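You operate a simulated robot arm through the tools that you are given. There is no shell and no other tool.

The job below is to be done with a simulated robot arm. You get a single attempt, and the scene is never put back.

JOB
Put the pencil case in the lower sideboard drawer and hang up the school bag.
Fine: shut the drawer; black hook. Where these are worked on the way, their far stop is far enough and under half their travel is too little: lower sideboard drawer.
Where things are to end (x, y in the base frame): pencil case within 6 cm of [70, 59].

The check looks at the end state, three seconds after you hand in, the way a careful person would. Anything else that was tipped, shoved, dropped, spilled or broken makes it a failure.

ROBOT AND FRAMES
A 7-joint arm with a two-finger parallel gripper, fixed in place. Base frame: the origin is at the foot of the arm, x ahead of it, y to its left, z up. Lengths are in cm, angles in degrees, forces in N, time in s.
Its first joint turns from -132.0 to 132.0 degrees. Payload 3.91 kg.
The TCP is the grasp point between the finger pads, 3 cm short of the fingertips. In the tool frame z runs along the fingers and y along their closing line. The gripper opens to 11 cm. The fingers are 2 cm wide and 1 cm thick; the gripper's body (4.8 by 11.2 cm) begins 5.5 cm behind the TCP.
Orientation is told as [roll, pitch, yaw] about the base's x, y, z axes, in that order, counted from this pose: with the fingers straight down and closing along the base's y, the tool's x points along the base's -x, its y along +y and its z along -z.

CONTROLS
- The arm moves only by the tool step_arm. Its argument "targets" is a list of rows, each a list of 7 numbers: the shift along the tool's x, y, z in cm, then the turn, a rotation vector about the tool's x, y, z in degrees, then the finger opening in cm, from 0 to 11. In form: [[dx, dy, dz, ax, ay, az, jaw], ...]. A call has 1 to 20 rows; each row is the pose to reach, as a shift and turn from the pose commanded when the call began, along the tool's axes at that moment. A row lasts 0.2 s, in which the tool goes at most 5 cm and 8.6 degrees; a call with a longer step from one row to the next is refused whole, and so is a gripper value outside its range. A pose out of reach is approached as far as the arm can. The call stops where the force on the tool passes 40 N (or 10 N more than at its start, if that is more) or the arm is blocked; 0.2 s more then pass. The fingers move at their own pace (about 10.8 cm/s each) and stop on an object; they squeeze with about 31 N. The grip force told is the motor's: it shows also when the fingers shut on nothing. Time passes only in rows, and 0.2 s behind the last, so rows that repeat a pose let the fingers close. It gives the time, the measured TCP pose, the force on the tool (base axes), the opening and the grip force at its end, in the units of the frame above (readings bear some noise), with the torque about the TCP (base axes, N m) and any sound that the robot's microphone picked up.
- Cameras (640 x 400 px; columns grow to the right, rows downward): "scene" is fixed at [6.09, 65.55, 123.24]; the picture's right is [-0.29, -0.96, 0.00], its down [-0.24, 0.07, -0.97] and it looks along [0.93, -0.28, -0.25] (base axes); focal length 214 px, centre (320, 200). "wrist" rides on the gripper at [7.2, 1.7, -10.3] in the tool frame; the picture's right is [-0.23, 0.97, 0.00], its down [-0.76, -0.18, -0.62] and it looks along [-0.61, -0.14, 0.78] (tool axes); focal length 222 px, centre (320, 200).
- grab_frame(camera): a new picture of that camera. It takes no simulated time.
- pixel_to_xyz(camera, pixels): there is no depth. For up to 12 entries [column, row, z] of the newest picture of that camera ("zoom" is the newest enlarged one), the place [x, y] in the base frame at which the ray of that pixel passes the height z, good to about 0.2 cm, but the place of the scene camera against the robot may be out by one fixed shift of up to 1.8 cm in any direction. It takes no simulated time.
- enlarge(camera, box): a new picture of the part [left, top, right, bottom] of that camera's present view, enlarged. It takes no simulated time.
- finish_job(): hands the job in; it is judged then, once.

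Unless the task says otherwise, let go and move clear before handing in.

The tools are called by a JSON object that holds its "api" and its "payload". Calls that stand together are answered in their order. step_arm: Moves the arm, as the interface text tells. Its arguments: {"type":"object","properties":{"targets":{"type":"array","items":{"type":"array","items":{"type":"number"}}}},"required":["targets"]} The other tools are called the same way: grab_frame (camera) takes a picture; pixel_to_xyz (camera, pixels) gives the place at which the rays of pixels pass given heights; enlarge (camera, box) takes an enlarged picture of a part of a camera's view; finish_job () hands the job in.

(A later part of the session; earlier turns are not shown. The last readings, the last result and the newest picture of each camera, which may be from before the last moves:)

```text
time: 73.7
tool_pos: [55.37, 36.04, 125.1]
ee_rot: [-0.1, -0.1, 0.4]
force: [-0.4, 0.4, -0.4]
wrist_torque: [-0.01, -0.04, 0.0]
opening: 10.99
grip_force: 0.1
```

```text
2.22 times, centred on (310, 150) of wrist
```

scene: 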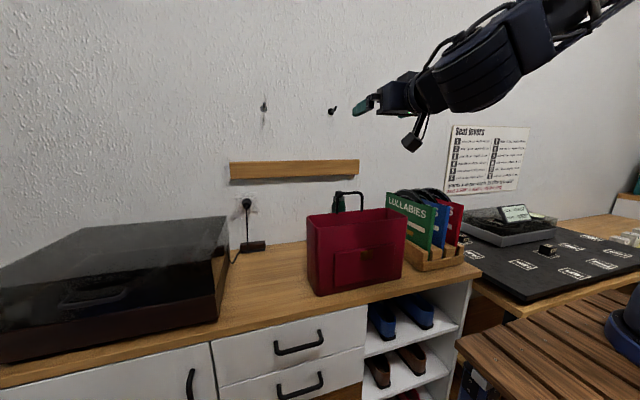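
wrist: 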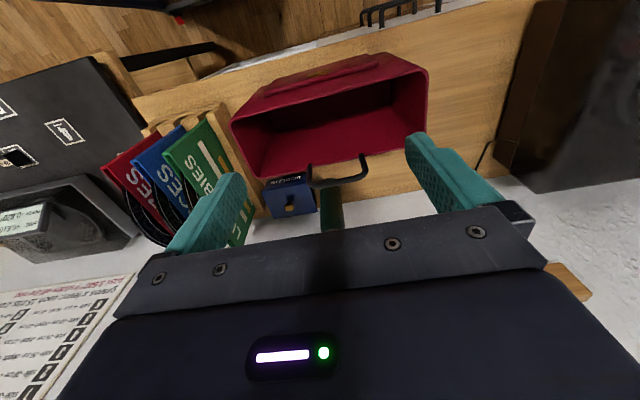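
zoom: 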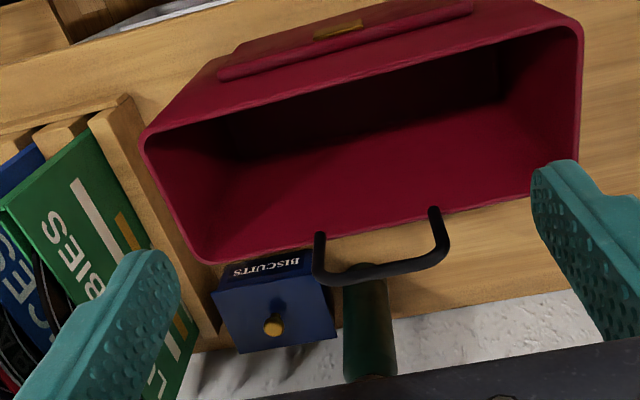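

The handle is fully visible in this view, with its bar at zoom (325,275)–(440,250). I'll cast rays at the bar, the feet and the rim corners at their estimated heights.

{"api": "pixel_to_xyz", "payload": {"camera": "wrist", "pixels": [[338.4, 181.5, 107.3], [338.4, 181.5, 106.3], [312.3, 183.8, 107.3], [364, 172.5, 107.3], [310, 165.8, 101], [361.3, 154.5, 101], [426.1, 71.3, 101], [232.6, 122.1, 101], [258.3, 177.9, 101], [330, 98, 101], [330, 98, 100], [338.4, 181.5, 108.3]]}}

{"api": "step_arm", "payload": {"targets": [[0, 0, -4, 0, 0, 0, 11], [0, 0, -8, 0, 0, 0, 11], [0, 0, -12, 0, 0, 0, 11], [0, 0, -15, 0, 0, 0, 11], [0, 0, -15, 0, 0, 0, 11]]}}

{"api": "grab_frame", "payload": {"camera": "wrist"}}

{"api": "enlarge", "payload": {"camera": "wrist", "box": [220, 60, 420, 200]}}

```text
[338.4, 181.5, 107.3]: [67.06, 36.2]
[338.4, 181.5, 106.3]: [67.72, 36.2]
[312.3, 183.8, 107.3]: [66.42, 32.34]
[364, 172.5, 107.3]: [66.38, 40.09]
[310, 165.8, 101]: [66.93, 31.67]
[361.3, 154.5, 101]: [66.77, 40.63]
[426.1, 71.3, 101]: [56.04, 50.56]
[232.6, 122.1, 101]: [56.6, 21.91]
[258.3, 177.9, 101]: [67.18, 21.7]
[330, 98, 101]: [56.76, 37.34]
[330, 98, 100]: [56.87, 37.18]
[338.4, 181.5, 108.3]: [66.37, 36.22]
```

```text
time: 74.9
tool_pos: [55.29, 36.01, 140.08]
ee_rot: [-0.2, -0.1, 0.3]
force: [0.7, 0.1, 0.0]
wrist_torque: [0.01, -0.01, -0.01]
opening: 11.0
grip_force: 0.1
```

```text
taken
```

wrist: 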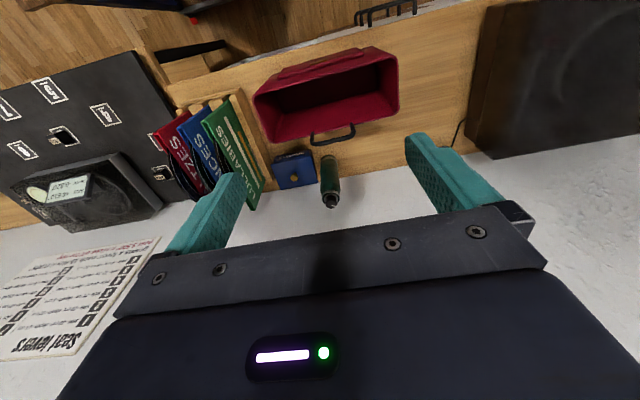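

```text
2.86 times, centred on (320, 130) of wrist
```

zoom: 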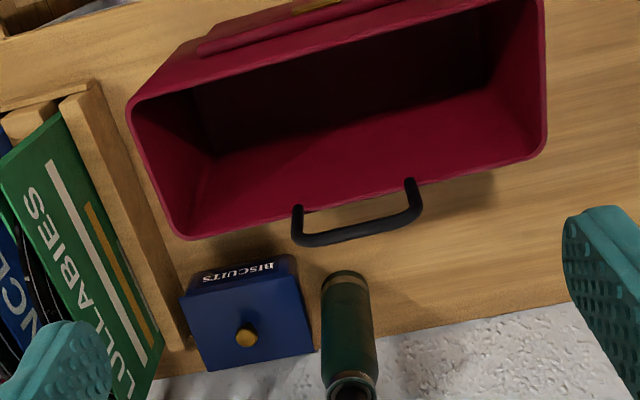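

I have the same features from 15 cm higher: bar mid at (334,141.6), feet at (312,132.5) and (351.5,123.7). I'll cast these rays to triangulate against the lower view.

{"api": "pixel_to_xyz", "payload": {"camera": "wrist", "pixels": [[334, 141.6, 107.3], [334, 141.6, 106.3], [312.3, 144, 107.3], [354.3, 135.3, 107.3], [312, 132.5, 101], [351.5, 123.7, 101], [254.6, 96.8, 101], [271, 143.3, 101], [398, 114.3, 101], [398, 114.3, 100], [326, 77, 101], [330, 196, 104]]}}

{"api": "enlarge", "payload": {"camera": "wrist", "box": [290, 110, 370, 160]}}

```text
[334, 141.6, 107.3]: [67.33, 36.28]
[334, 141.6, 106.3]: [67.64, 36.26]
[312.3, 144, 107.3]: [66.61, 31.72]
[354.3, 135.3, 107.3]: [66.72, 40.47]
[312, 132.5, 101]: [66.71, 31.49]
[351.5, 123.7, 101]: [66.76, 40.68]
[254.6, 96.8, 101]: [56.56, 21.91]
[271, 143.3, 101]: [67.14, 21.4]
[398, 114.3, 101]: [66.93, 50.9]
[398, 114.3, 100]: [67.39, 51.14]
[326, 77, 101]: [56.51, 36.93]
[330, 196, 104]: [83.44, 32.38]
```

```text
8.00 times, centred on (330, 135) of wrist
```

zoom: 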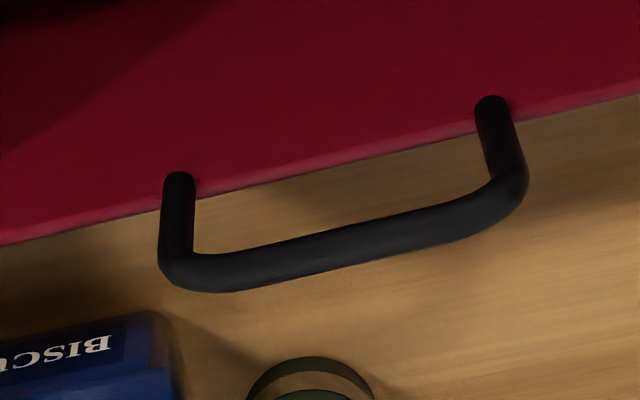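

The measurements agree: handle feet at (66.8, 31.5/40.7, 101), bar near (67.4, 36.15, 107), front rim outer face at x≈56.5. I plan to grip the front wall with the fingers closing along x. First I'll yaw to +90° and test empty that the hanging pose near (81.5, 33, 136) is reachable.

{"api": "step_arm", "payload": {"targets": [[0, 0, 0, 0, 0, -8.5, 6], [0, 0, 0, 0, 0, -17, 4], [0, 0, 0, 0, 0, -25.5, 2], [0, 0, 0, 0, 0, -34, 2], [0, 0, 0, 0, 0, -42.5, 2], [0, 0, 0, 0, 0, -51, 2], [0, 0, 0, 0, 0, -59.5, 2], [0, 0, 0, 0, 0, -68, 2], [0, 0, 0, 0, 0, -76.5, 2], [0, 0, 0, 0, 0, -85, 2], [0, 0, 0, 0, 0, -90, 2]]}}

{"api": "step_arm", "payload": {"targets": [[0.5, -4.5, 0, 0, 0, 0, 2], [1, -9, 0, 0, 0, 0, 2], [1.5, -13.5, 0.5, 0, 0, 0, 2], [2, -18, 1, 0, 0, 0, 2], [2.5, -22, 2, 0, 0, 0, 2], [3, -26, 4, 0, 0, 0, 2], [3, -26, 4, 0, 0, 0, 2]]}}

{"api": "grab_frame", "payload": {"camera": "scene"}}

{"api": "grab_frame", "payload": {"camera": "wrist"}}

```text
time: 77.3
tool_pos: [55.25, 36.11, 139.96]
ee_rot: [-0.1, 0.1, 90.3]
force: [0.0, -1.0, -0.4]
wrist_torque: [0.04, -0.02, -0.02]
opening: 2.04
grip_force: 0.0
```

```text
time: 78.9
tool_pos: [81.3, 33.15, 136.1]
ee_rot: [0.0, 0.2, 90.2]
force: [0.8, 0.3, -1.0]
wrist_torque: [-0.03, -0.02, 0.04]
opening: 2.02
grip_force: 0.1
```

```text
taken
```

scene: 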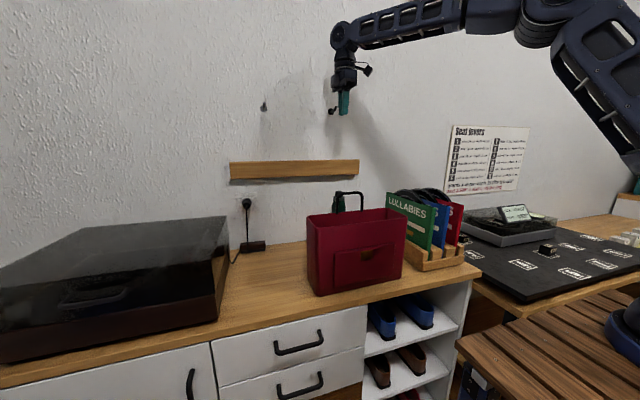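

```text
taken
```

wrist: 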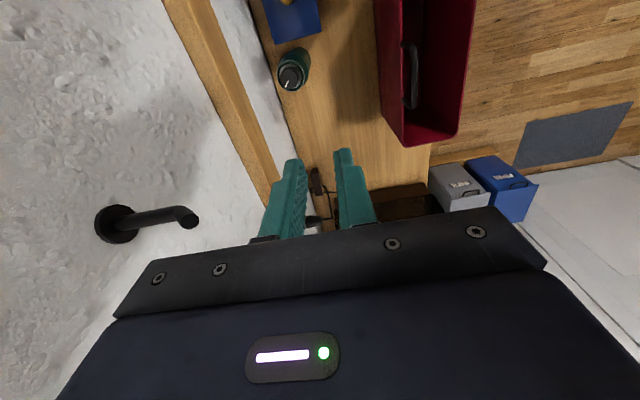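

The hanging pose is reachable, and the wrist camera sees the hook directly: plate at (115,222), tip at (189,217). I'll refine its location from here.

{"api": "enlarge", "payload": {"camera": "wrist", "box": [80, 180, 220, 260]}}

{"api": "pixel_to_xyz", "payload": {"camera": "wrist", "pixels": [[189, 217, 137.3], [178, 212, 136], [118, 223, 136], [105, 224, 136], [189, 217, 138], [150, 218, 136], [218, 95, 116.4], [268, 195, 116.4]]}}

```text
4.57 times, centred on (150, 220) of wrist
```

zoom: 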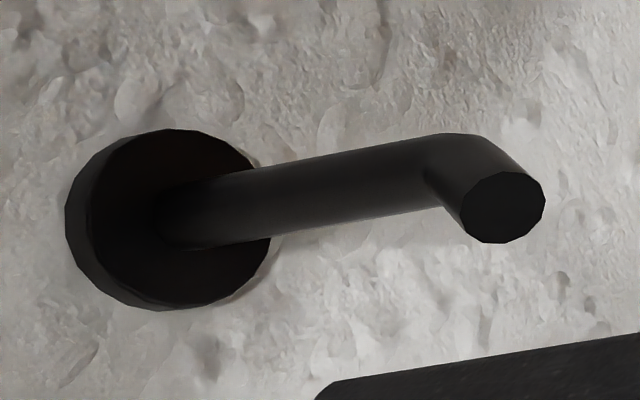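

```text
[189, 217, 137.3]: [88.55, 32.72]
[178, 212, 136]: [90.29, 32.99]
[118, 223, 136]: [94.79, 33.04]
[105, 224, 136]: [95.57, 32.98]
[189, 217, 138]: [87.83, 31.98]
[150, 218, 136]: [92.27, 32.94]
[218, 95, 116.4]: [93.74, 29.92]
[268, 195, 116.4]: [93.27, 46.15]
```

The hook axis is at y≈33.0, with the peg running x 90.3–94.8 at z≈136 and the tip at (88.9, 33.0, 137). Now I'll go back over the bag's front wall and descend with the fingers 6 cm apart.

{"api": "step_arm", "payload": {"targets": [[-0.5, 4.2, 0, 0, 0, 0, 3], [-1, 8.4, 0, 0, 0, 0, 4], [-1.5, 12.6, 0, 0, 0, 0, 6], [-2, 16.8, 0, 0, 0, 0, 6], [-2.5, 21, 0, 0, 0, 0, 6], [-3, 24.4, 1, 0, 0, 0, 6], [-3, 24.4, 5, 0, 0, 0, 6], [-3, 24.4, 9, 0, 0, 0, 6], [-3, 24.4, 13, 0, 0, 0, 6], [-3, 24.4, 17, 0, 0, 0, 6], [-3, 24.4, 21, 0, 0, 0, 6], [-3, 24.4, 25, 0, 0, 0, 6], [-3, 24.4, 28, 0, 0, 0, 6]]}}

{"api": "grab_frame", "payload": {"camera": "wrist"}}

{"api": "enlarge", "payload": {"camera": "scene", "box": [290, 150, 420, 310]}}

```text
time: 81.7
tool_pos: [56.89, 36.15, 107.72]
ee_rot: [-0.1, 0.0, 90.1]
force: [-0.6, -0.5, 0.3]
wrist_torque: [0.02, -0.03, 0.0]
opening: 5.99
grip_force: 0.0
```

```text
taken
```

wrist: 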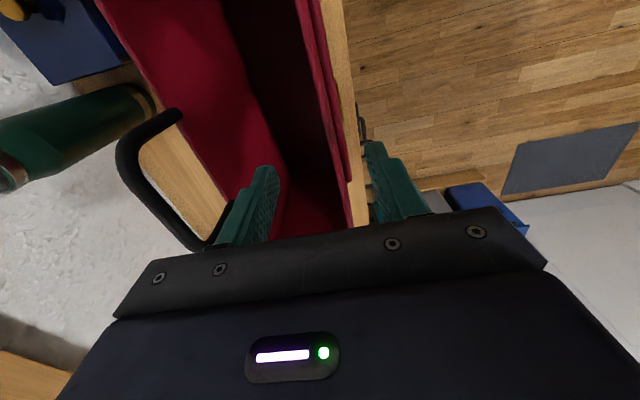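

```text
2.50 times, centred on (355, 230) of scene
```

zoom: 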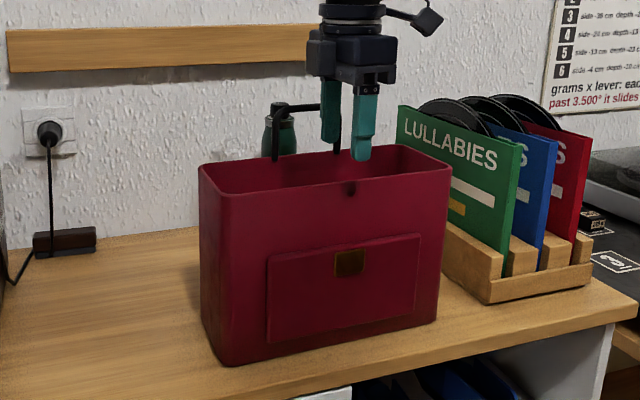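

The front wall lies between the two fingers around wrist (335,140), and the handle is also in view at left. I'll enlarge to centre the wall accurately.

{"api": "enlarge", "payload": {"camera": "wrist", "box": [240, 80, 420, 230]}}

{"api": "pixel_to_xyz", "payload": {"camera": "wrist", "pixels": [[330, 141, 101], [340, 141, 101], [320, 141, 101], [350, 141, 101], [345, 200, 101], [335, 200, 101], [185, 112, 101], [205, 245, 101], [150, 180, 107]]}}

```text
2.67 times, centred on (330, 155) of wrist
```

zoom: 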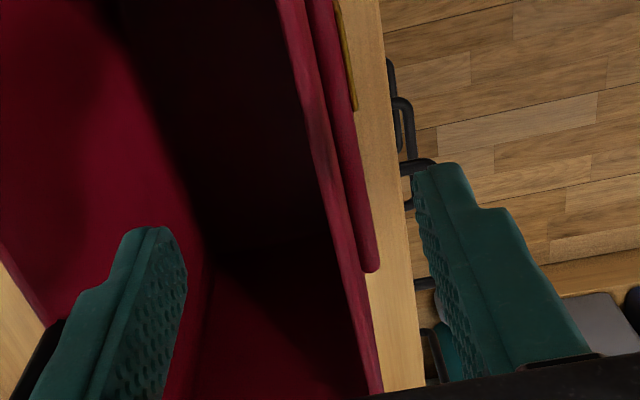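

```text
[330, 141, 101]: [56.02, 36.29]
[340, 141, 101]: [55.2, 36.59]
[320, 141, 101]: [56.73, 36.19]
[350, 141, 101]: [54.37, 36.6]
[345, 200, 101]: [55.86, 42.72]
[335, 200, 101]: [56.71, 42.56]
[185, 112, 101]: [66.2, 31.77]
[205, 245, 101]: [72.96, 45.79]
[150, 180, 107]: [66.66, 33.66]
```

In this gripper-fixed view the wall sits about 0.75 cm towards −x of the grip axis (px 330 against 320). I'll look closely at the handle from here for the wall-to-bar offset.

{"api": "enlarge", "payload": {"camera": "wrist", "box": [80, 80, 260, 260]}}

```text
2.22 times, centred on (170, 170) of wrist
```

zoom: 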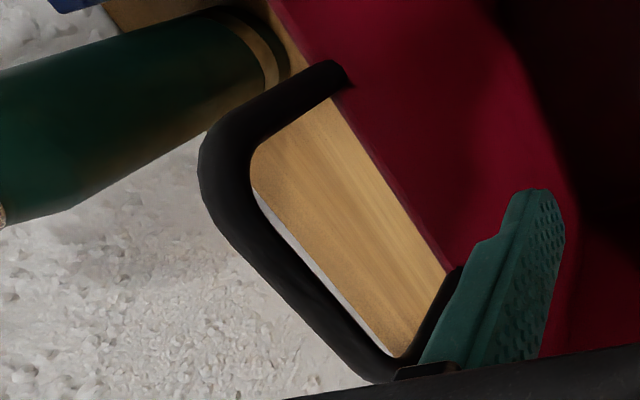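

The bar's centre line runs zoom (225,170)–(380,365), with feet at (335,75) and (455,275). I'll cast rays at those.

{"api": "pixel_to_xyz", "payload": {"camera": "wrist", "pixels": [[161, 201.5, 107], [161, 201.5, 106], [127.3, 156.5, 107], [197, 244, 107], [176.8, 113.8, 101], [230.8, 203.8, 101], [329, 141, 101], [335, 141, 101], [161, 201.5, 108]]}}

```text
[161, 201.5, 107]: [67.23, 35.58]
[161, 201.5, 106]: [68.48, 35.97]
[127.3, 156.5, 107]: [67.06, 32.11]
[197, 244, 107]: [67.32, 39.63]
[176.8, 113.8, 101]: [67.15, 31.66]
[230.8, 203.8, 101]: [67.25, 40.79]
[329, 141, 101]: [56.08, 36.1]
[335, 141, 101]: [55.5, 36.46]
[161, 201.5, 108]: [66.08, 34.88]
```

From here the bar is at (67.2, 36.1, 107), consistent with the earlier estimate. I'll shift 0.6 cm in −x and lower the fingers over the front wall in steps.

{"api": "step_arm", "payload": {"targets": [[0, 0.6, 0, 0, 0, 0, 6], [0, 0.6, 2, 0, 0, 0, 6], [0, 0.6, 4, 0, 0, 0, 6], [0, 0.6, 6, 0, 0, 0, 6], [0, 0.6, 7.5, 0, 0, 0, 6], [0, 0.6, 9, 0, 0, 0, 6]]}}

{"api": "grab_frame", "payload": {"camera": "wrist"}}

{"api": "enlarge", "payload": {"camera": "wrist", "box": [220, 60, 440, 240]}}

{"api": "enlarge", "payload": {"camera": "scene", "box": [290, 170, 420, 310]}}

```text
time: 83.1
tool_pos: [56.24, 36.1, 98.86]
ee_rot: [-0.1, 0.1, 90.3]
force: [0.0, 0.2, 0.1]
wrist_torque: [0.0, -0.03, 0.0]
opening: 6.02
grip_force: 0.0
```

```text
taken
```

wrist: 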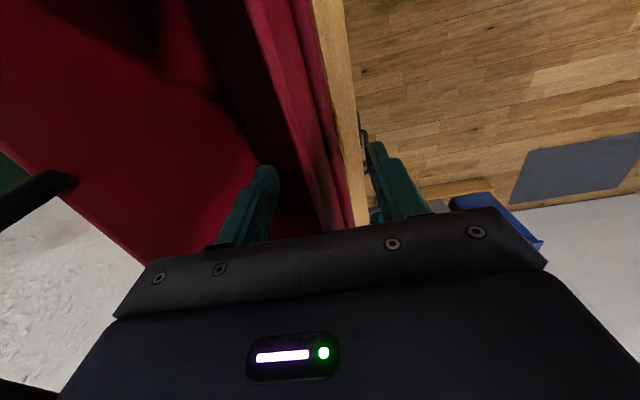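

```text
2.22 times, centred on (330, 150) of wrist
```

zoom: 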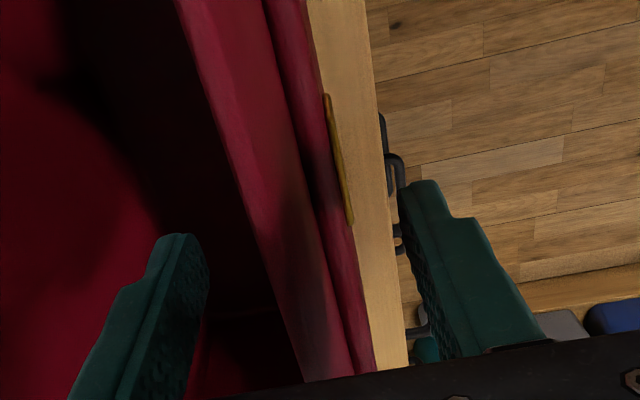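

```text
2.86 times, centred on (355, 240) of scene
```

zoom: 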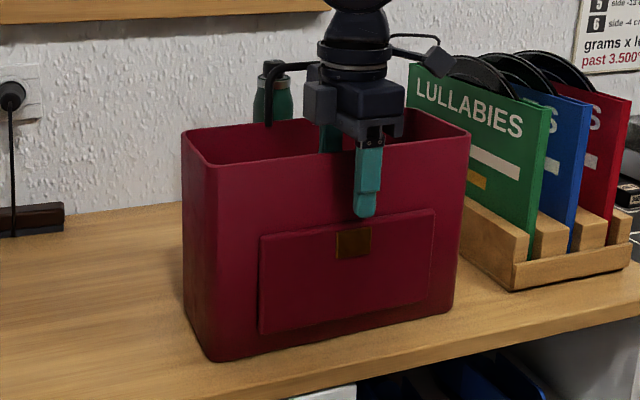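

The fingers straddle the front wall with the tips above the pocket flap. I'll close in stages and watch the side force.

{"api": "step_arm", "payload": {"targets": [[0, 0, 0, 0, 0, 0, 4.5], [0, 0, 0, 0, 0, 0, 3.2], [0, 0, 0, 0, 0, 0, 3.2]]}}

{"api": "enlarge", "payload": {"camera": "wrist", "box": [220, 60, 440, 240]}}

```text
time: 83.9
tool_pos: [56.22, 36.09, 98.96]
ee_rot: [-0.2, 0.1, 90.3]
force: [-0.3, -0.6, -0.3]
wrist_torque: [-0.01, -0.01, 0.01]
opening: 3.24
grip_force: 0.2
```

```text
2.22 times, centred on (330, 150) of wrist
```

zoom: 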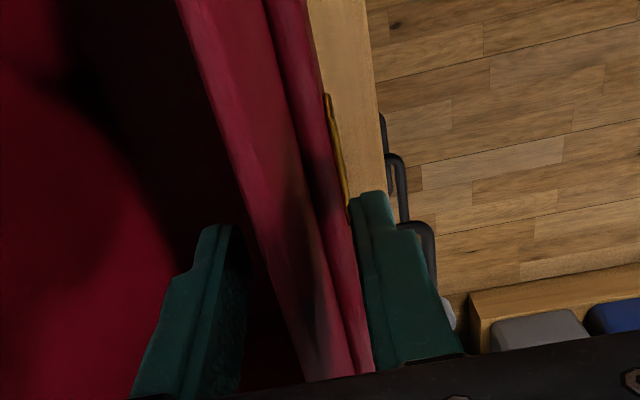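

There is still no contact at 3.2 cm. I'll continue closing onto the wall.

{"api": "step_arm", "payload": {"targets": [[0, 0, 0, 0, 0, 0, 2.4], [0, 0, 0, 0, 0, 0, 1.8], [0, 0, 0, 0, 0, 0, 1.8]]}}

{"api": "enlarge", "payload": {"camera": "wrist", "box": [220, 60, 440, 240]}}

```text
time: 84.7
tool_pos: [56.25, 36.22, 98.99]
ee_rot: [0.0, 0.1, 90.3]
force: [0.1, 0.1, -0.2]
wrist_torque: [0.02, -0.03, -0.01]
opening: 1.81
grip_force: 0.0
```

```text
2.22 times, centred on (330, 150) of wrist
```

zoom: 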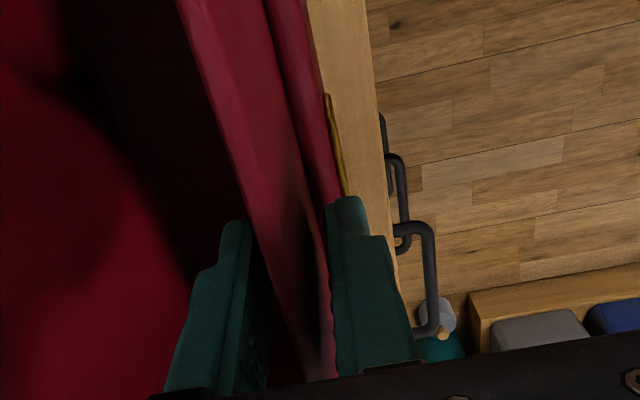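

The wall looks centred with an even gap on both sides at 1.8 cm. I'll close fully to grip.

{"api": "step_arm", "payload": {"targets": [[0, 0, 0, 0, 0, 0, 1.2], [0, 0, 0, 0, 0, 0, 0.6], [0, 0, 0, 0, 0, 0, 0], [0, 0, 0, 0, 0, 0, 0], [0, 0, 0, 0, 0, 0, 0]]}}

{"api": "enlarge", "payload": {"camera": "wrist", "box": [220, 60, 440, 240]}}

```text
time: 85.9
tool_pos: [56.17, 36.14, 99.04]
ee_rot: [0.0, 0.2, 90.4]
force: [-0.1, 0.0, 1.1]
wrist_torque: [0.01, 0.21, 0.01]
opening: 0.45
grip_force: 31.4
```

```text
2.22 times, centred on (330, 150) of wrist
```

zoom: 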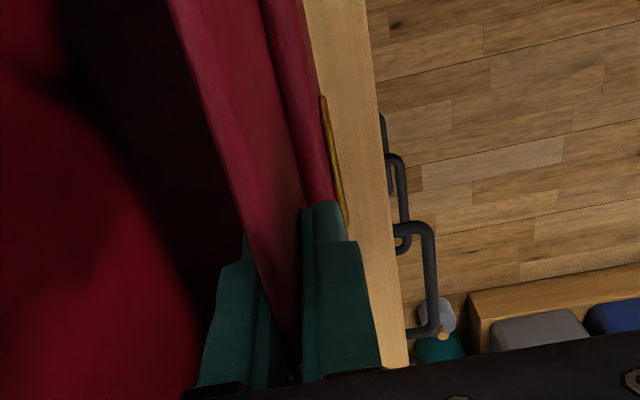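

The wall is gripped (0.45 cm, 31 N). I'll lift it slowly by 3 cm and check the load and any tilt.

{"api": "step_arm", "payload": {"targets": [[0, 0, -0.4, 0, 0, 0, 0], [0, 0, -0.9, 0, 0, 0, 0], [0, 0, -1.5, 0, 0, 0, 0], [0, 0, -2.2, 0, 0, 0, 0], [0, 0, -3, 0, 0, 0, 0], [0, 0, -3, 0, 0, 0, 0]]}}

{"api": "grab_frame", "payload": {"camera": "wrist"}}

{"api": "enlarge", "payload": {"camera": "scene", "box": [290, 150, 420, 310]}}

```text
time: 87.3
tool_pos: [56.34, 36.12, 101.99]
ee_rot: [0.1, 0.1, 90.3]
force: [0.9, 0.4, -3.3]
wrist_torque: [0.02, 0.18, 0.01]
opening: 0.51
grip_force: 30.5
```

```text
taken
```

wrist: 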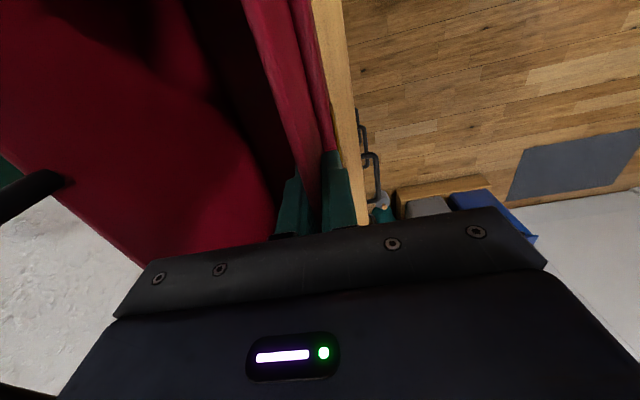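

```text
2.50 times, centred on (355, 230) of scene
```

zoom: 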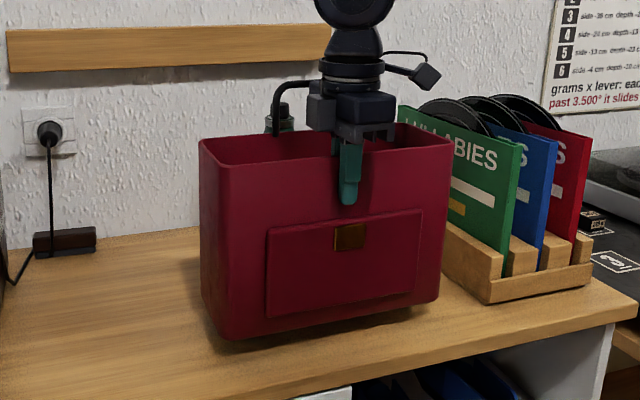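

The bag lifted cleanly, weighing about 3–4 N with no visible tilt. I'll raise it about 30 cm straight up first.

{"api": "step_arm", "payload": {"targets": [[0, 0, -2, 0, 0, 0, 0], [0, 0, -4.5, 0, 0, 0, 0], [0, 0, -7.5, 0, 0, 0, 0], [0, 0, -10.5, 0, 0, 0, 0], [0, 0, -13.5, 0, 0, 0, 0], [0, 0, -16.5, 0, 0, 0, 0], [0, 0, -19.5, 0, 0, 0, 0], [0, 0, -22.5, 0, 0, 0, 0], [0, 0, -25.5, 0, 0, 0, 0], [0, 0, -28, 0, 0, 0, 0], [0, 0, -30, 0, 0, 0, 0], [0, 0, -31, 0, 0, 0, 0], [0, 0, -31, 0, 0, 0, 0]]}}

{"api": "grab_frame", "payload": {"camera": "wrist"}}

{"api": "grab_frame", "payload": {"camera": "scene"}}

```text
time: 90.1
tool_pos: [56.23, 36.22, 132.9]
ee_rot: [0.0, 0.1, 90.3]
force: [-0.1, -0.1, -3.2]
wrist_torque: [-0.01, 0.24, -0.04]
opening: 0.48
grip_force: 31.7
```

```text
taken
```

wrist: 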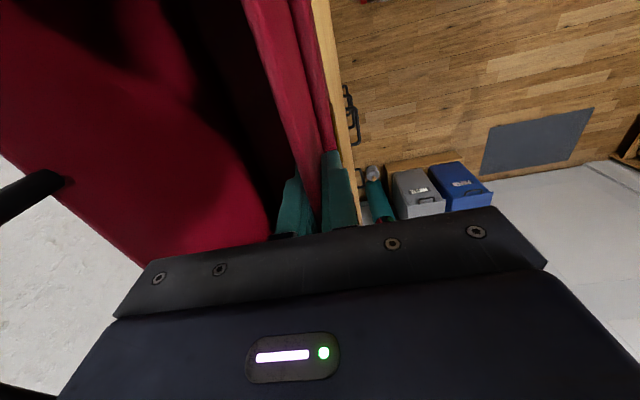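

```text
taken
```

scene: 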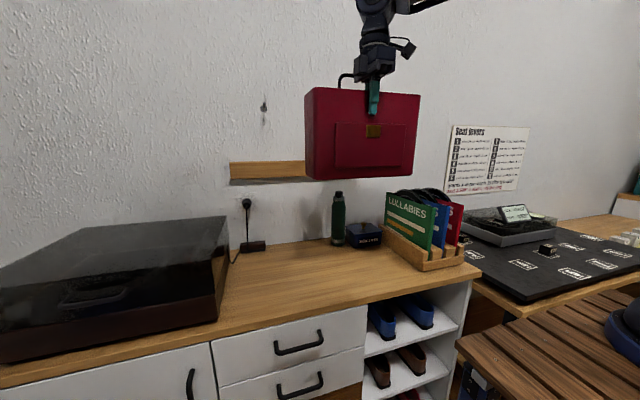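

The bag hangs steady from the gripper, and the bottle and tin are undisturbed. The handle's near foot shows at wrist (66,180), so I'll cast it to check the handle's offset from the TCP.

{"api": "enlarge", "payload": {"camera": "wrist", "box": [0, 130, 160, 270]}}

{"api": "enlarge", "payload": {"camera": "scene", "box": [290, 50, 430, 190]}}

{"api": "pixel_to_xyz", "payload": {"camera": "wrist", "pixels": [[66, 178, 135], [66, 178, 134], [66, 178, 136], [20, 198, 138], [145, 265, 135], [145, 265, 134]]}}

```text
2.86 times, centred on (80, 200) of wrist
```

zoom: 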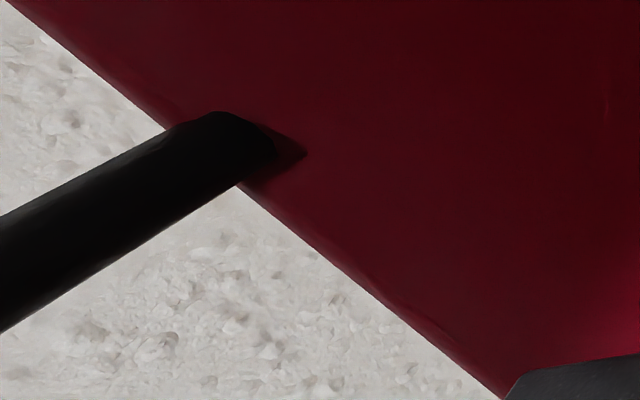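

```text
2.86 times, centred on (360, 120) of scene
```

zoom: 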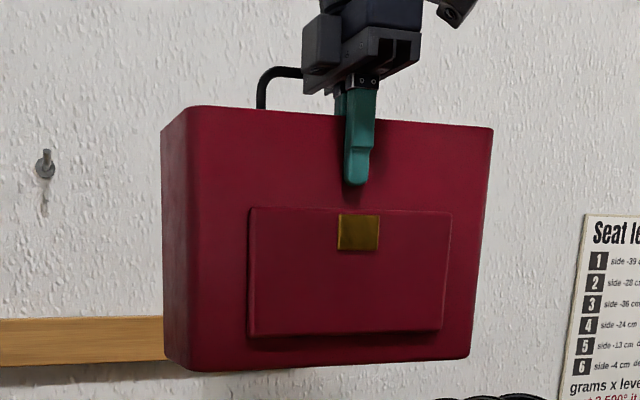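

```text
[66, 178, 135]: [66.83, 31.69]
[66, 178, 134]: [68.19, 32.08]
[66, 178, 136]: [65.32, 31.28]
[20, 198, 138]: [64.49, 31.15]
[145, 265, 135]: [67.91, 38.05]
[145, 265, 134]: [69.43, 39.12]
```

The handle foot sits about 11.3 cm ahead of the TCP, as expected, and the bag is level. I'll carry it to y≈33.05 and forward to TCP x=72, so the bar stays short of the hook's tip.

{"api": "step_arm", "payload": {"targets": [[0.6, -1.5, 0, 0, 0, 0, 0], [1.4, -4, 0, 0, 0, 0, 0], [2.2, -7, 0, 0, 0, 0, 0], [3, -10, 0, 0, 0, 0, 0], [3.15, -13, 0, 0, 0, 0, 0], [3.15, -15, 0, 0, 0, 0, 0], [3.15, -15.8, 0, 0, 0, 0, 0], [3.15, -15.8, 0, 0, 0, 0, 0]]}}

{"api": "grab_frame", "payload": {"camera": "wrist"}}

{"api": "enlarge", "payload": {"camera": "scene", "box": [270, 60, 410, 190]}}

```text
time: 91.9
tool_pos: [72.08, 32.96, 132.95]
ee_rot: [0.0, 0.1, 90.3]
force: [0.6, -0.1, -4.3]
wrist_torque: [-0.03, 0.2, 0.05]
opening: 0.47
grip_force: 30.8
```

```text
taken
```

wrist: 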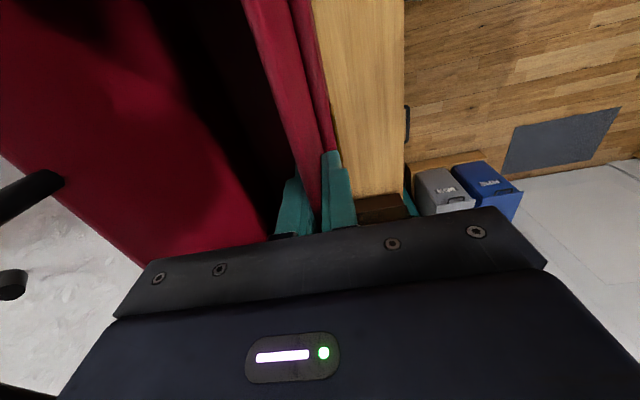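

```text
3.08 times, centred on (340, 125) of scene
```

zoom: 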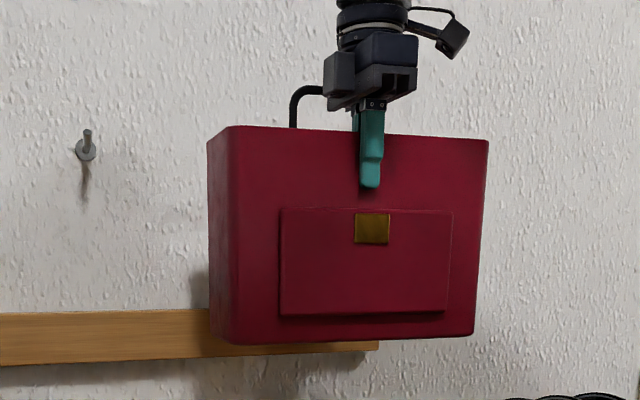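

The hook's tip shows at wrist (12,283), just beyond the handle. I'll lower 1.2 cm so the rim passes well under the peg and the bar well above the tip, then advance part way.

{"api": "step_arm", "payload": {"targets": [[0, 0, 0.6, 0, 0, 0, 0], [0, 0, 1.2, 0, 0, 0, 0], [0, -1, 1.2, 0, 0, 0, 0], [0, -2, 1.2, 0, 0, 0, 0], [0, -3, 1.2, 0, 0, 0, 0], [0, -4, 1.2, 0, 0, 0, 0], [0, -5, 1.2, 0, 0, 0, 0], [0, -5, 1.2, 0, 0, 0, 0]]}}

{"api": "grab_frame", "payload": {"camera": "wrist"}}

{"api": "enlarge", "payload": {"camera": "wrist", "box": [0, 150, 200, 400]}}

{"api": "enlarge", "payload": {"camera": "scene", "box": [290, 70, 390, 170]}}

```text
time: 93.7
tool_pos: [76.99, 32.96, 131.77]
ee_rot: [0.0, 0.1, 90.3]
force: [0.4, 0.9, -3.1]
wrist_torque: [0.0, 0.22, -0.01]
opening: 0.48
grip_force: 30.7
```

```text
taken
```

wrist: 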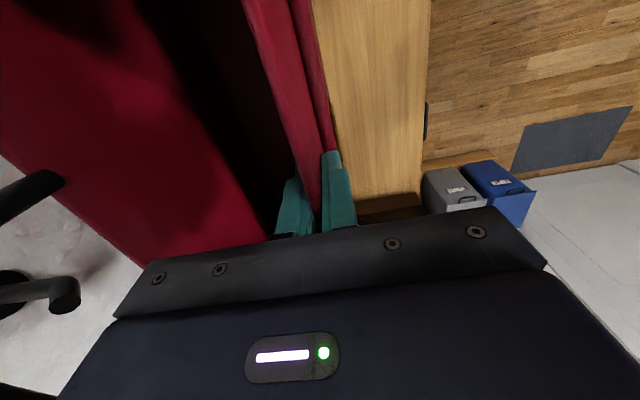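

```text
1.60 times, centred on (100, 275) of wrist
```

zoom: 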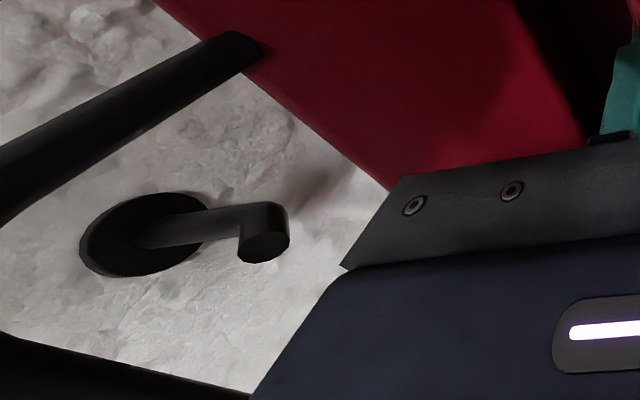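

```text
4.00 times, centred on (340, 120) of scene
```

zoom: 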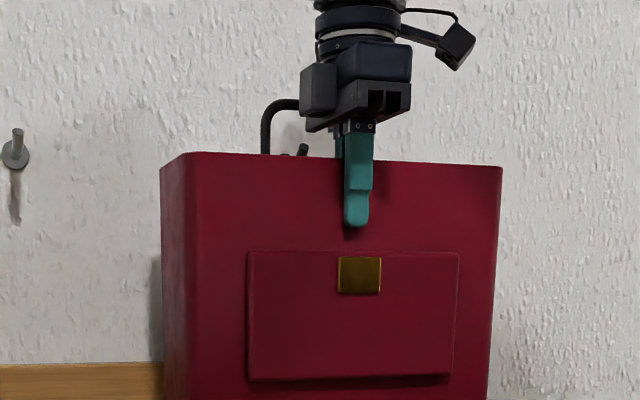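

The loop is lined up: in both views the hook's tip is seen through it, below the bar and above the rim. I'll advance another 3.6 cm slowly so the bar passes over the tip.

{"api": "step_arm", "payload": {"targets": [[0, -0.7, 0, 0, 0, 0, 0], [0, -1.4, 0, 0, 0, 0, 0], [0, -2.1, 0, 0, 0, 0, 0], [0, -2.8, 0, 0, 0, 0, 0], [0, -3.3, 0, 0, 0, 0, 0], [0, -3.6, 0, 0, 0, 0, 0], [0, -3.6, 0, 0, 0, 0, 0]]}}

{"api": "grab_frame", "payload": {"camera": "wrist"}}

{"api": "enlarge", "payload": {"camera": "wrist", "box": [0, 150, 200, 400]}}

{"api": "enlarge", "payload": {"camera": "scene", "box": [290, 70, 390, 170]}}

```text
time: 95.3
tool_pos: [80.66, 32.96, 131.83]
ee_rot: [-0.1, 0.1, 90.3]
force: [0.1, -0.9, -3.6]
wrist_torque: [0.02, 0.19, 0.02]
opening: 0.5
grip_force: 31.2
```

```text
taken
```

wrist: 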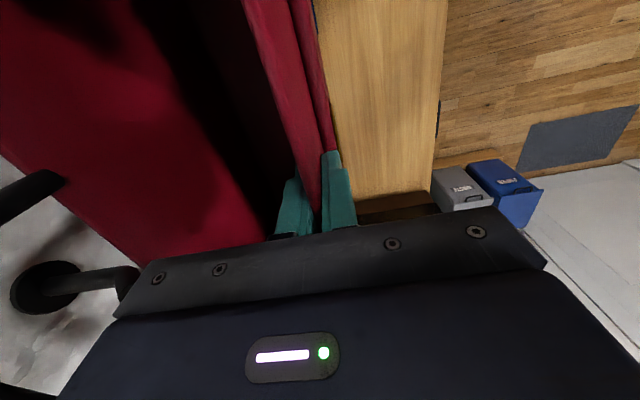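

```text
1.60 times, centred on (100, 275) of wrist
```

zoom: 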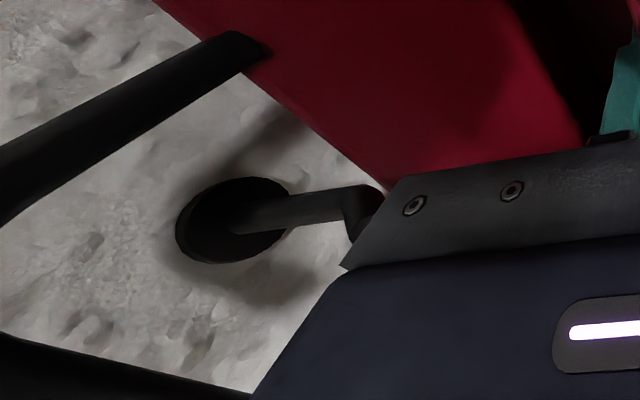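

```text
4.00 times, centred on (340, 120) of scene
```

zoom: 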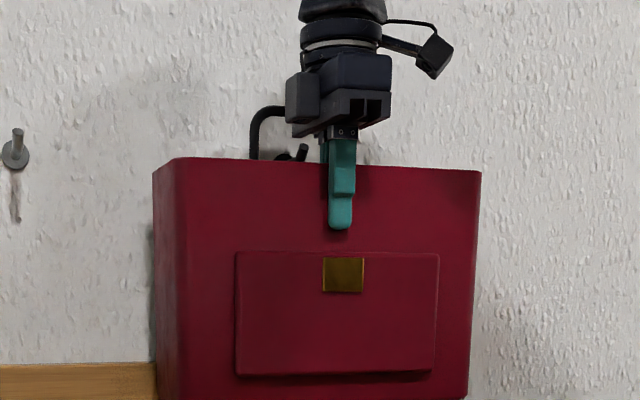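

The bar has passed the tip with no contact force, and the hook lies inside the loop in both views. I'll lower in small steps until the load transfers to the peg.

{"api": "step_arm", "payload": {"targets": [[0, 0, 0.6, 0, 0, 0, 0], [0, 0, 1.2, 0, 0, 0, 0], [0, 0, 1.8, 0, 0, 0, 0], [0, 0, 2.4, 0, 0, 0, 0], [0, 0, 2.4, 0, 0, 0, 0]]}}

{"api": "enlarge", "payload": {"camera": "wrist", "box": [0, 150, 200, 400]}}

{"api": "enlarge", "payload": {"camera": "scene", "box": [290, 70, 390, 170]}}

```text
time: 96.5
tool_pos: [80.58, 32.98, 129.3]
ee_rot: [-0.1, 0.1, 90.3]
force: [0.5, -0.5, -4.4]
wrist_torque: [0.02, 0.22, 0.01]
opening: 0.5
grip_force: 30.7
```

```text
1.60 times, centred on (100, 275) of wrist
```

zoom: 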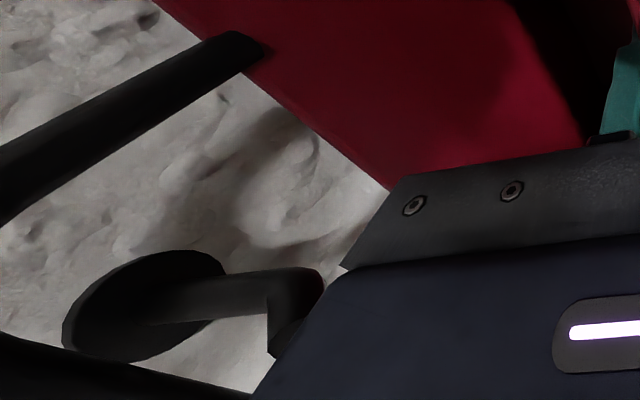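

```text
4.00 times, centred on (340, 120) of scene
```

zoom: 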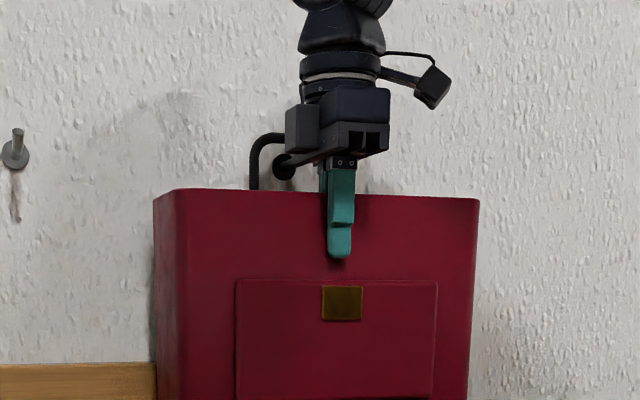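

It's still unsupported, and the hook plate is now visible through the loop at scene zoom (285,168). I'll keep lowering in small steps.

{"api": "step_arm", "payload": {"targets": [[0, 0, 0.4, 0, 0, 0, 0], [0, 0, 0.8, 0, 0, 0, 0], [0, 0, 0.8, 0, 0, 0, 0]]}}

{"api": "enlarge", "payload": {"camera": "wrist", "box": [0, 150, 200, 400]}}

{"api": "enlarge", "payload": {"camera": "scene", "box": [310, 80, 370, 130]}}

```text
time: 97.3
tool_pos: [80.6, 33.01, 128.38]
ee_rot: [0.1, 0.1, 90.3]
force: [-0.3, -0.6, -3.9]
wrist_torque: [-0.01, 0.2, 0.01]
opening: 0.5
grip_force: 31.2
```

```text
1.60 times, centred on (100, 275) of wrist
```

zoom: 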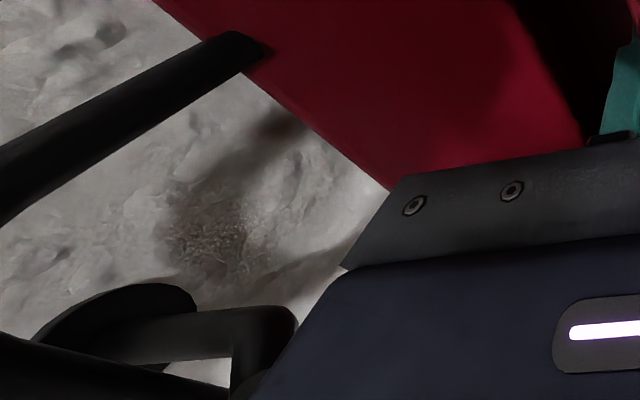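

```text
8.00 times, centred on (340, 105) of scene
```

zoom: 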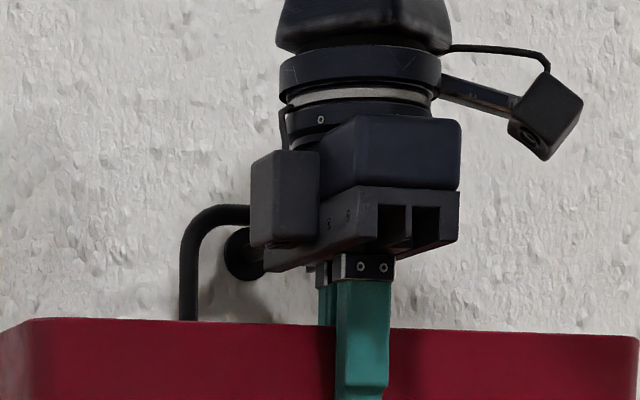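

The bar is within about a centimetre of the peg. I'll lower in finer steps.

{"api": "step_arm", "payload": {"targets": [[0, 0, 0.3, 0, 0, 0, 0], [0, 0, 0.6, 0, 0, 0, 0], [0, 0, 0.6, 0, 0, 0, 0]]}}

{"api": "enlarge", "payload": {"camera": "wrist", "box": [0, 150, 200, 400]}}

{"api": "enlarge", "payload": {"camera": "scene", "box": [310, 80, 370, 130]}}

```text
time: 98.1
tool_pos: [80.77, 33.08, 128.1]
ee_rot: [-0.2, 0.0, 90.2]
force: [10.3, 1.5, 17.6]
wrist_torque: [-0.18, -1.12, 0.23]
opening: 0.47
grip_force: 31.0
```

```text
1.60 times, centred on (100, 275) of wrist
```

zoom: 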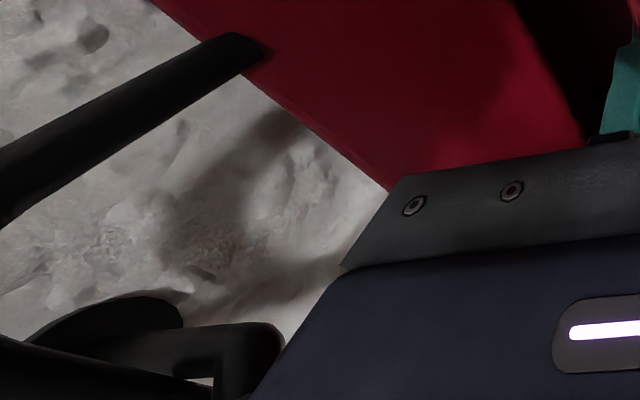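

```text
8.00 times, centred on (340, 105) of scene
```

zoom: 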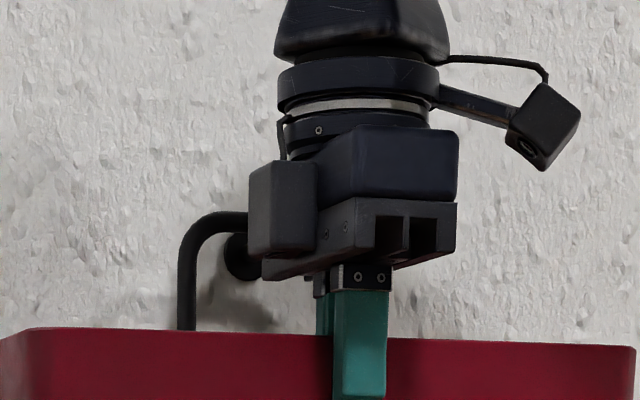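

Contact came with force (10.3, 1.5, 17.6) N, so the bar has landed on the sloping inner side of the upturned tip rather than the flat peg. I'll raise slightly, move 1 cm further in, and lower again.

{"api": "step_arm", "payload": {"targets": [[0, 0, -0.5, 0, 0, 0, 0], [0, 0, -0.9, 0, 0, 0, 0], [0, -0.5, -0.9, 0, 0, 0, 0], [0, -1, -0.9, 0, 0, 0, 0], [0, -1, -0.9, 0, 0, 0, 0]]}}

{"api": "step_arm", "payload": {"targets": [[0, 0, 0.4, 0, 0, 0, 0], [0, 0, 0.8, 0, 0, 0, 0], [0, 0, 1, 0, 0, 0, 0], [0, 0, 1, 0, 0, 0, 0]]}}

{"api": "enlarge", "payload": {"camera": "wrist", "box": [0, 150, 200, 400]}}

{"api": "enlarge", "payload": {"camera": "scene", "box": [290, 70, 390, 190]}}

```text
time: 99.3
tool_pos: [81.5, 33.13, 128.94]
ee_rot: [0.0, 0.0, 90.3]
force: [-20.2, 2.9, 5.2]
wrist_torque: [-0.14, 1.87, -0.15]
opening: 0.67
grip_force: 31.2
```

```text
time: 100.0
tool_pos: [81.39, 33.2, 128.55]
ee_rot: [-0.1, -0.2, 90.4]
force: [-23.7, -6.1, 4.1]
wrist_torque: [-0.65, 1.79, -0.13]
opening: 0.68
grip_force: 30.5
stopped in row 3: the force on the tool passed its limit at 43 N (the readings are from after the stop); the commanded pose is now the measured one
```

```text
1.60 times, centred on (100, 275) of wrist
```

zoom: 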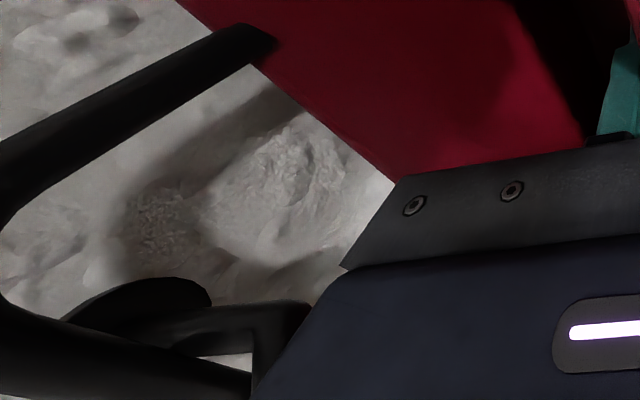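

```text
3.33 times, centred on (340, 130) of scene
```

zoom: 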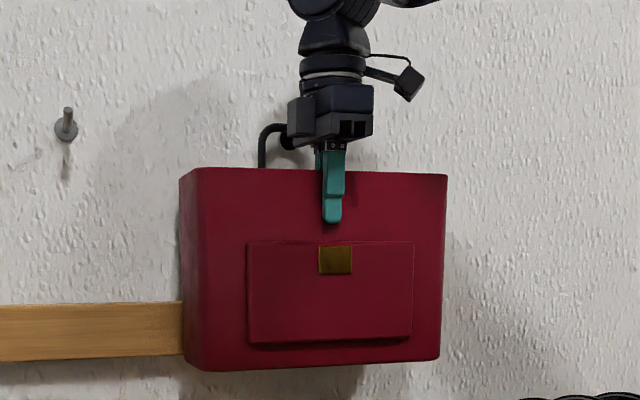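

The −24 N in x shows the bag's lower back is now pressing on the rail, so the earlier x was already near the limit. I'll back off 0.6 cm in x to relieve it and look.

{"api": "step_arm", "payload": {"targets": [[0, 0.3, 0, 0, 0, 0, 0], [0, 0.6, 0, 0, 0, 0, 0], [0, 0.6, 0, 0, 0, 0, 0]]}}

{"api": "enlarge", "payload": {"camera": "wrist", "box": [0, 150, 200, 400]}}

{"api": "enlarge", "payload": {"camera": "scene", "box": [310, 80, 370, 130]}}

```text
time: 100.8
tool_pos: [81.13, 33.21, 128.3]
ee_rot: [-0.4, 0.0, 90.3]
force: [-6.8, 0.3, -7.2]
wrist_torque: [0.32, 1.43, -0.32]
opening: 0.49
grip_force: 31.0
```

```text
1.60 times, centred on (100, 275) of wrist
```

zoom: 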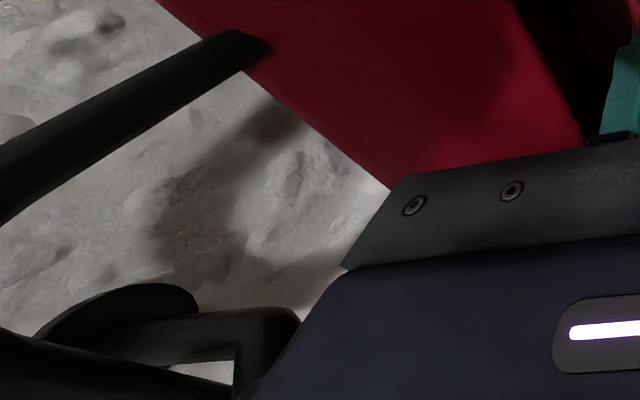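

```text
8.00 times, centred on (340, 105) of scene
```

zoom: 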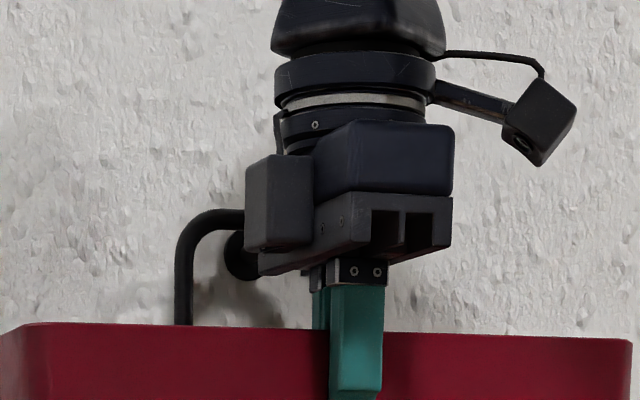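

The load is mostly relieved and the bag is square in the grip again. I'll raise 0.5 cm and back off 0.2 cm more to reach a clean free state, then lower again.

{"api": "step_arm", "payload": {"targets": [[0, 0.1, -0.3, 0, 0, 0, 0], [0, 0.2, -0.6, 0, 0, 0, 0], [0, 0.2, -0.6, 0, 0, 0, 0]]}}

{"api": "enlarge", "payload": {"camera": "scene", "box": [290, 70, 390, 190]}}

```text
time: 101.5
tool_pos: [80.67, 32.99, 129.07]
ee_rot: [-0.3, -0.1, 90.3]
force: [-0.8, -0.2, -3.7]
wrist_torque: [0.06, 0.21, 0.01]
opening: 0.51
grip_force: 30.9
```

```text
3.33 times, centred on (340, 130) of scene
```

zoom: 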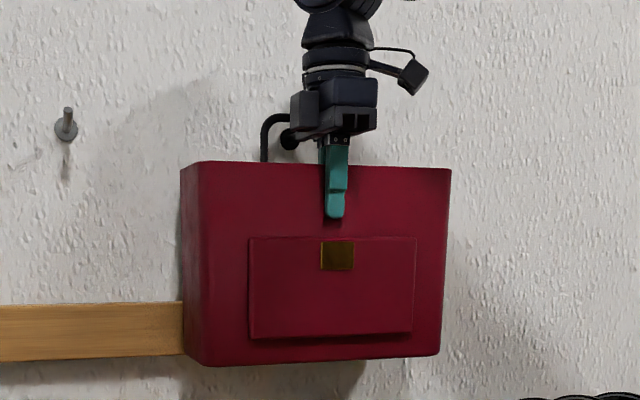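

It's free again at (80.67, 33.0, 129.07) carrying only its weight, which matches the bar being over the flat part of the peg just short of the rail. I'll lower gently onto the peg.

{"api": "step_arm", "payload": {"targets": [[0, -0.1, 0.4, 0, 0, 0, 0], [0, -0.1, 0.7, 0, 0, 0, 0], [0, -0.1, 0.95, 0, 0, 0, 0], [0, -0.1, 0.95, 0, 0, 0, 0]]}}

{"api": "enlarge", "payload": {"camera": "scene", "box": [310, 80, 370, 130]}}

```text
time: 102.5
tool_pos: [80.99, 33.19, 128.15]
ee_rot: [-0.4, -0.1, 90.3]
force: [-1.8, 0.4, -0.2]
wrist_torque: [-0.41, 0.62, -0.4]
opening: 0.49
grip_force: 31.3
```

```text
8.00 times, centred on (340, 105) of scene
```

zoom: 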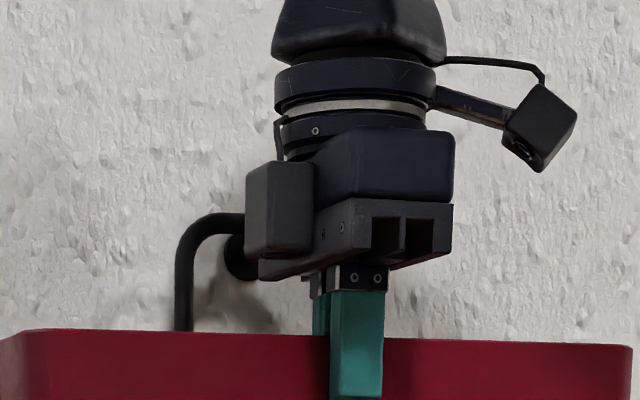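

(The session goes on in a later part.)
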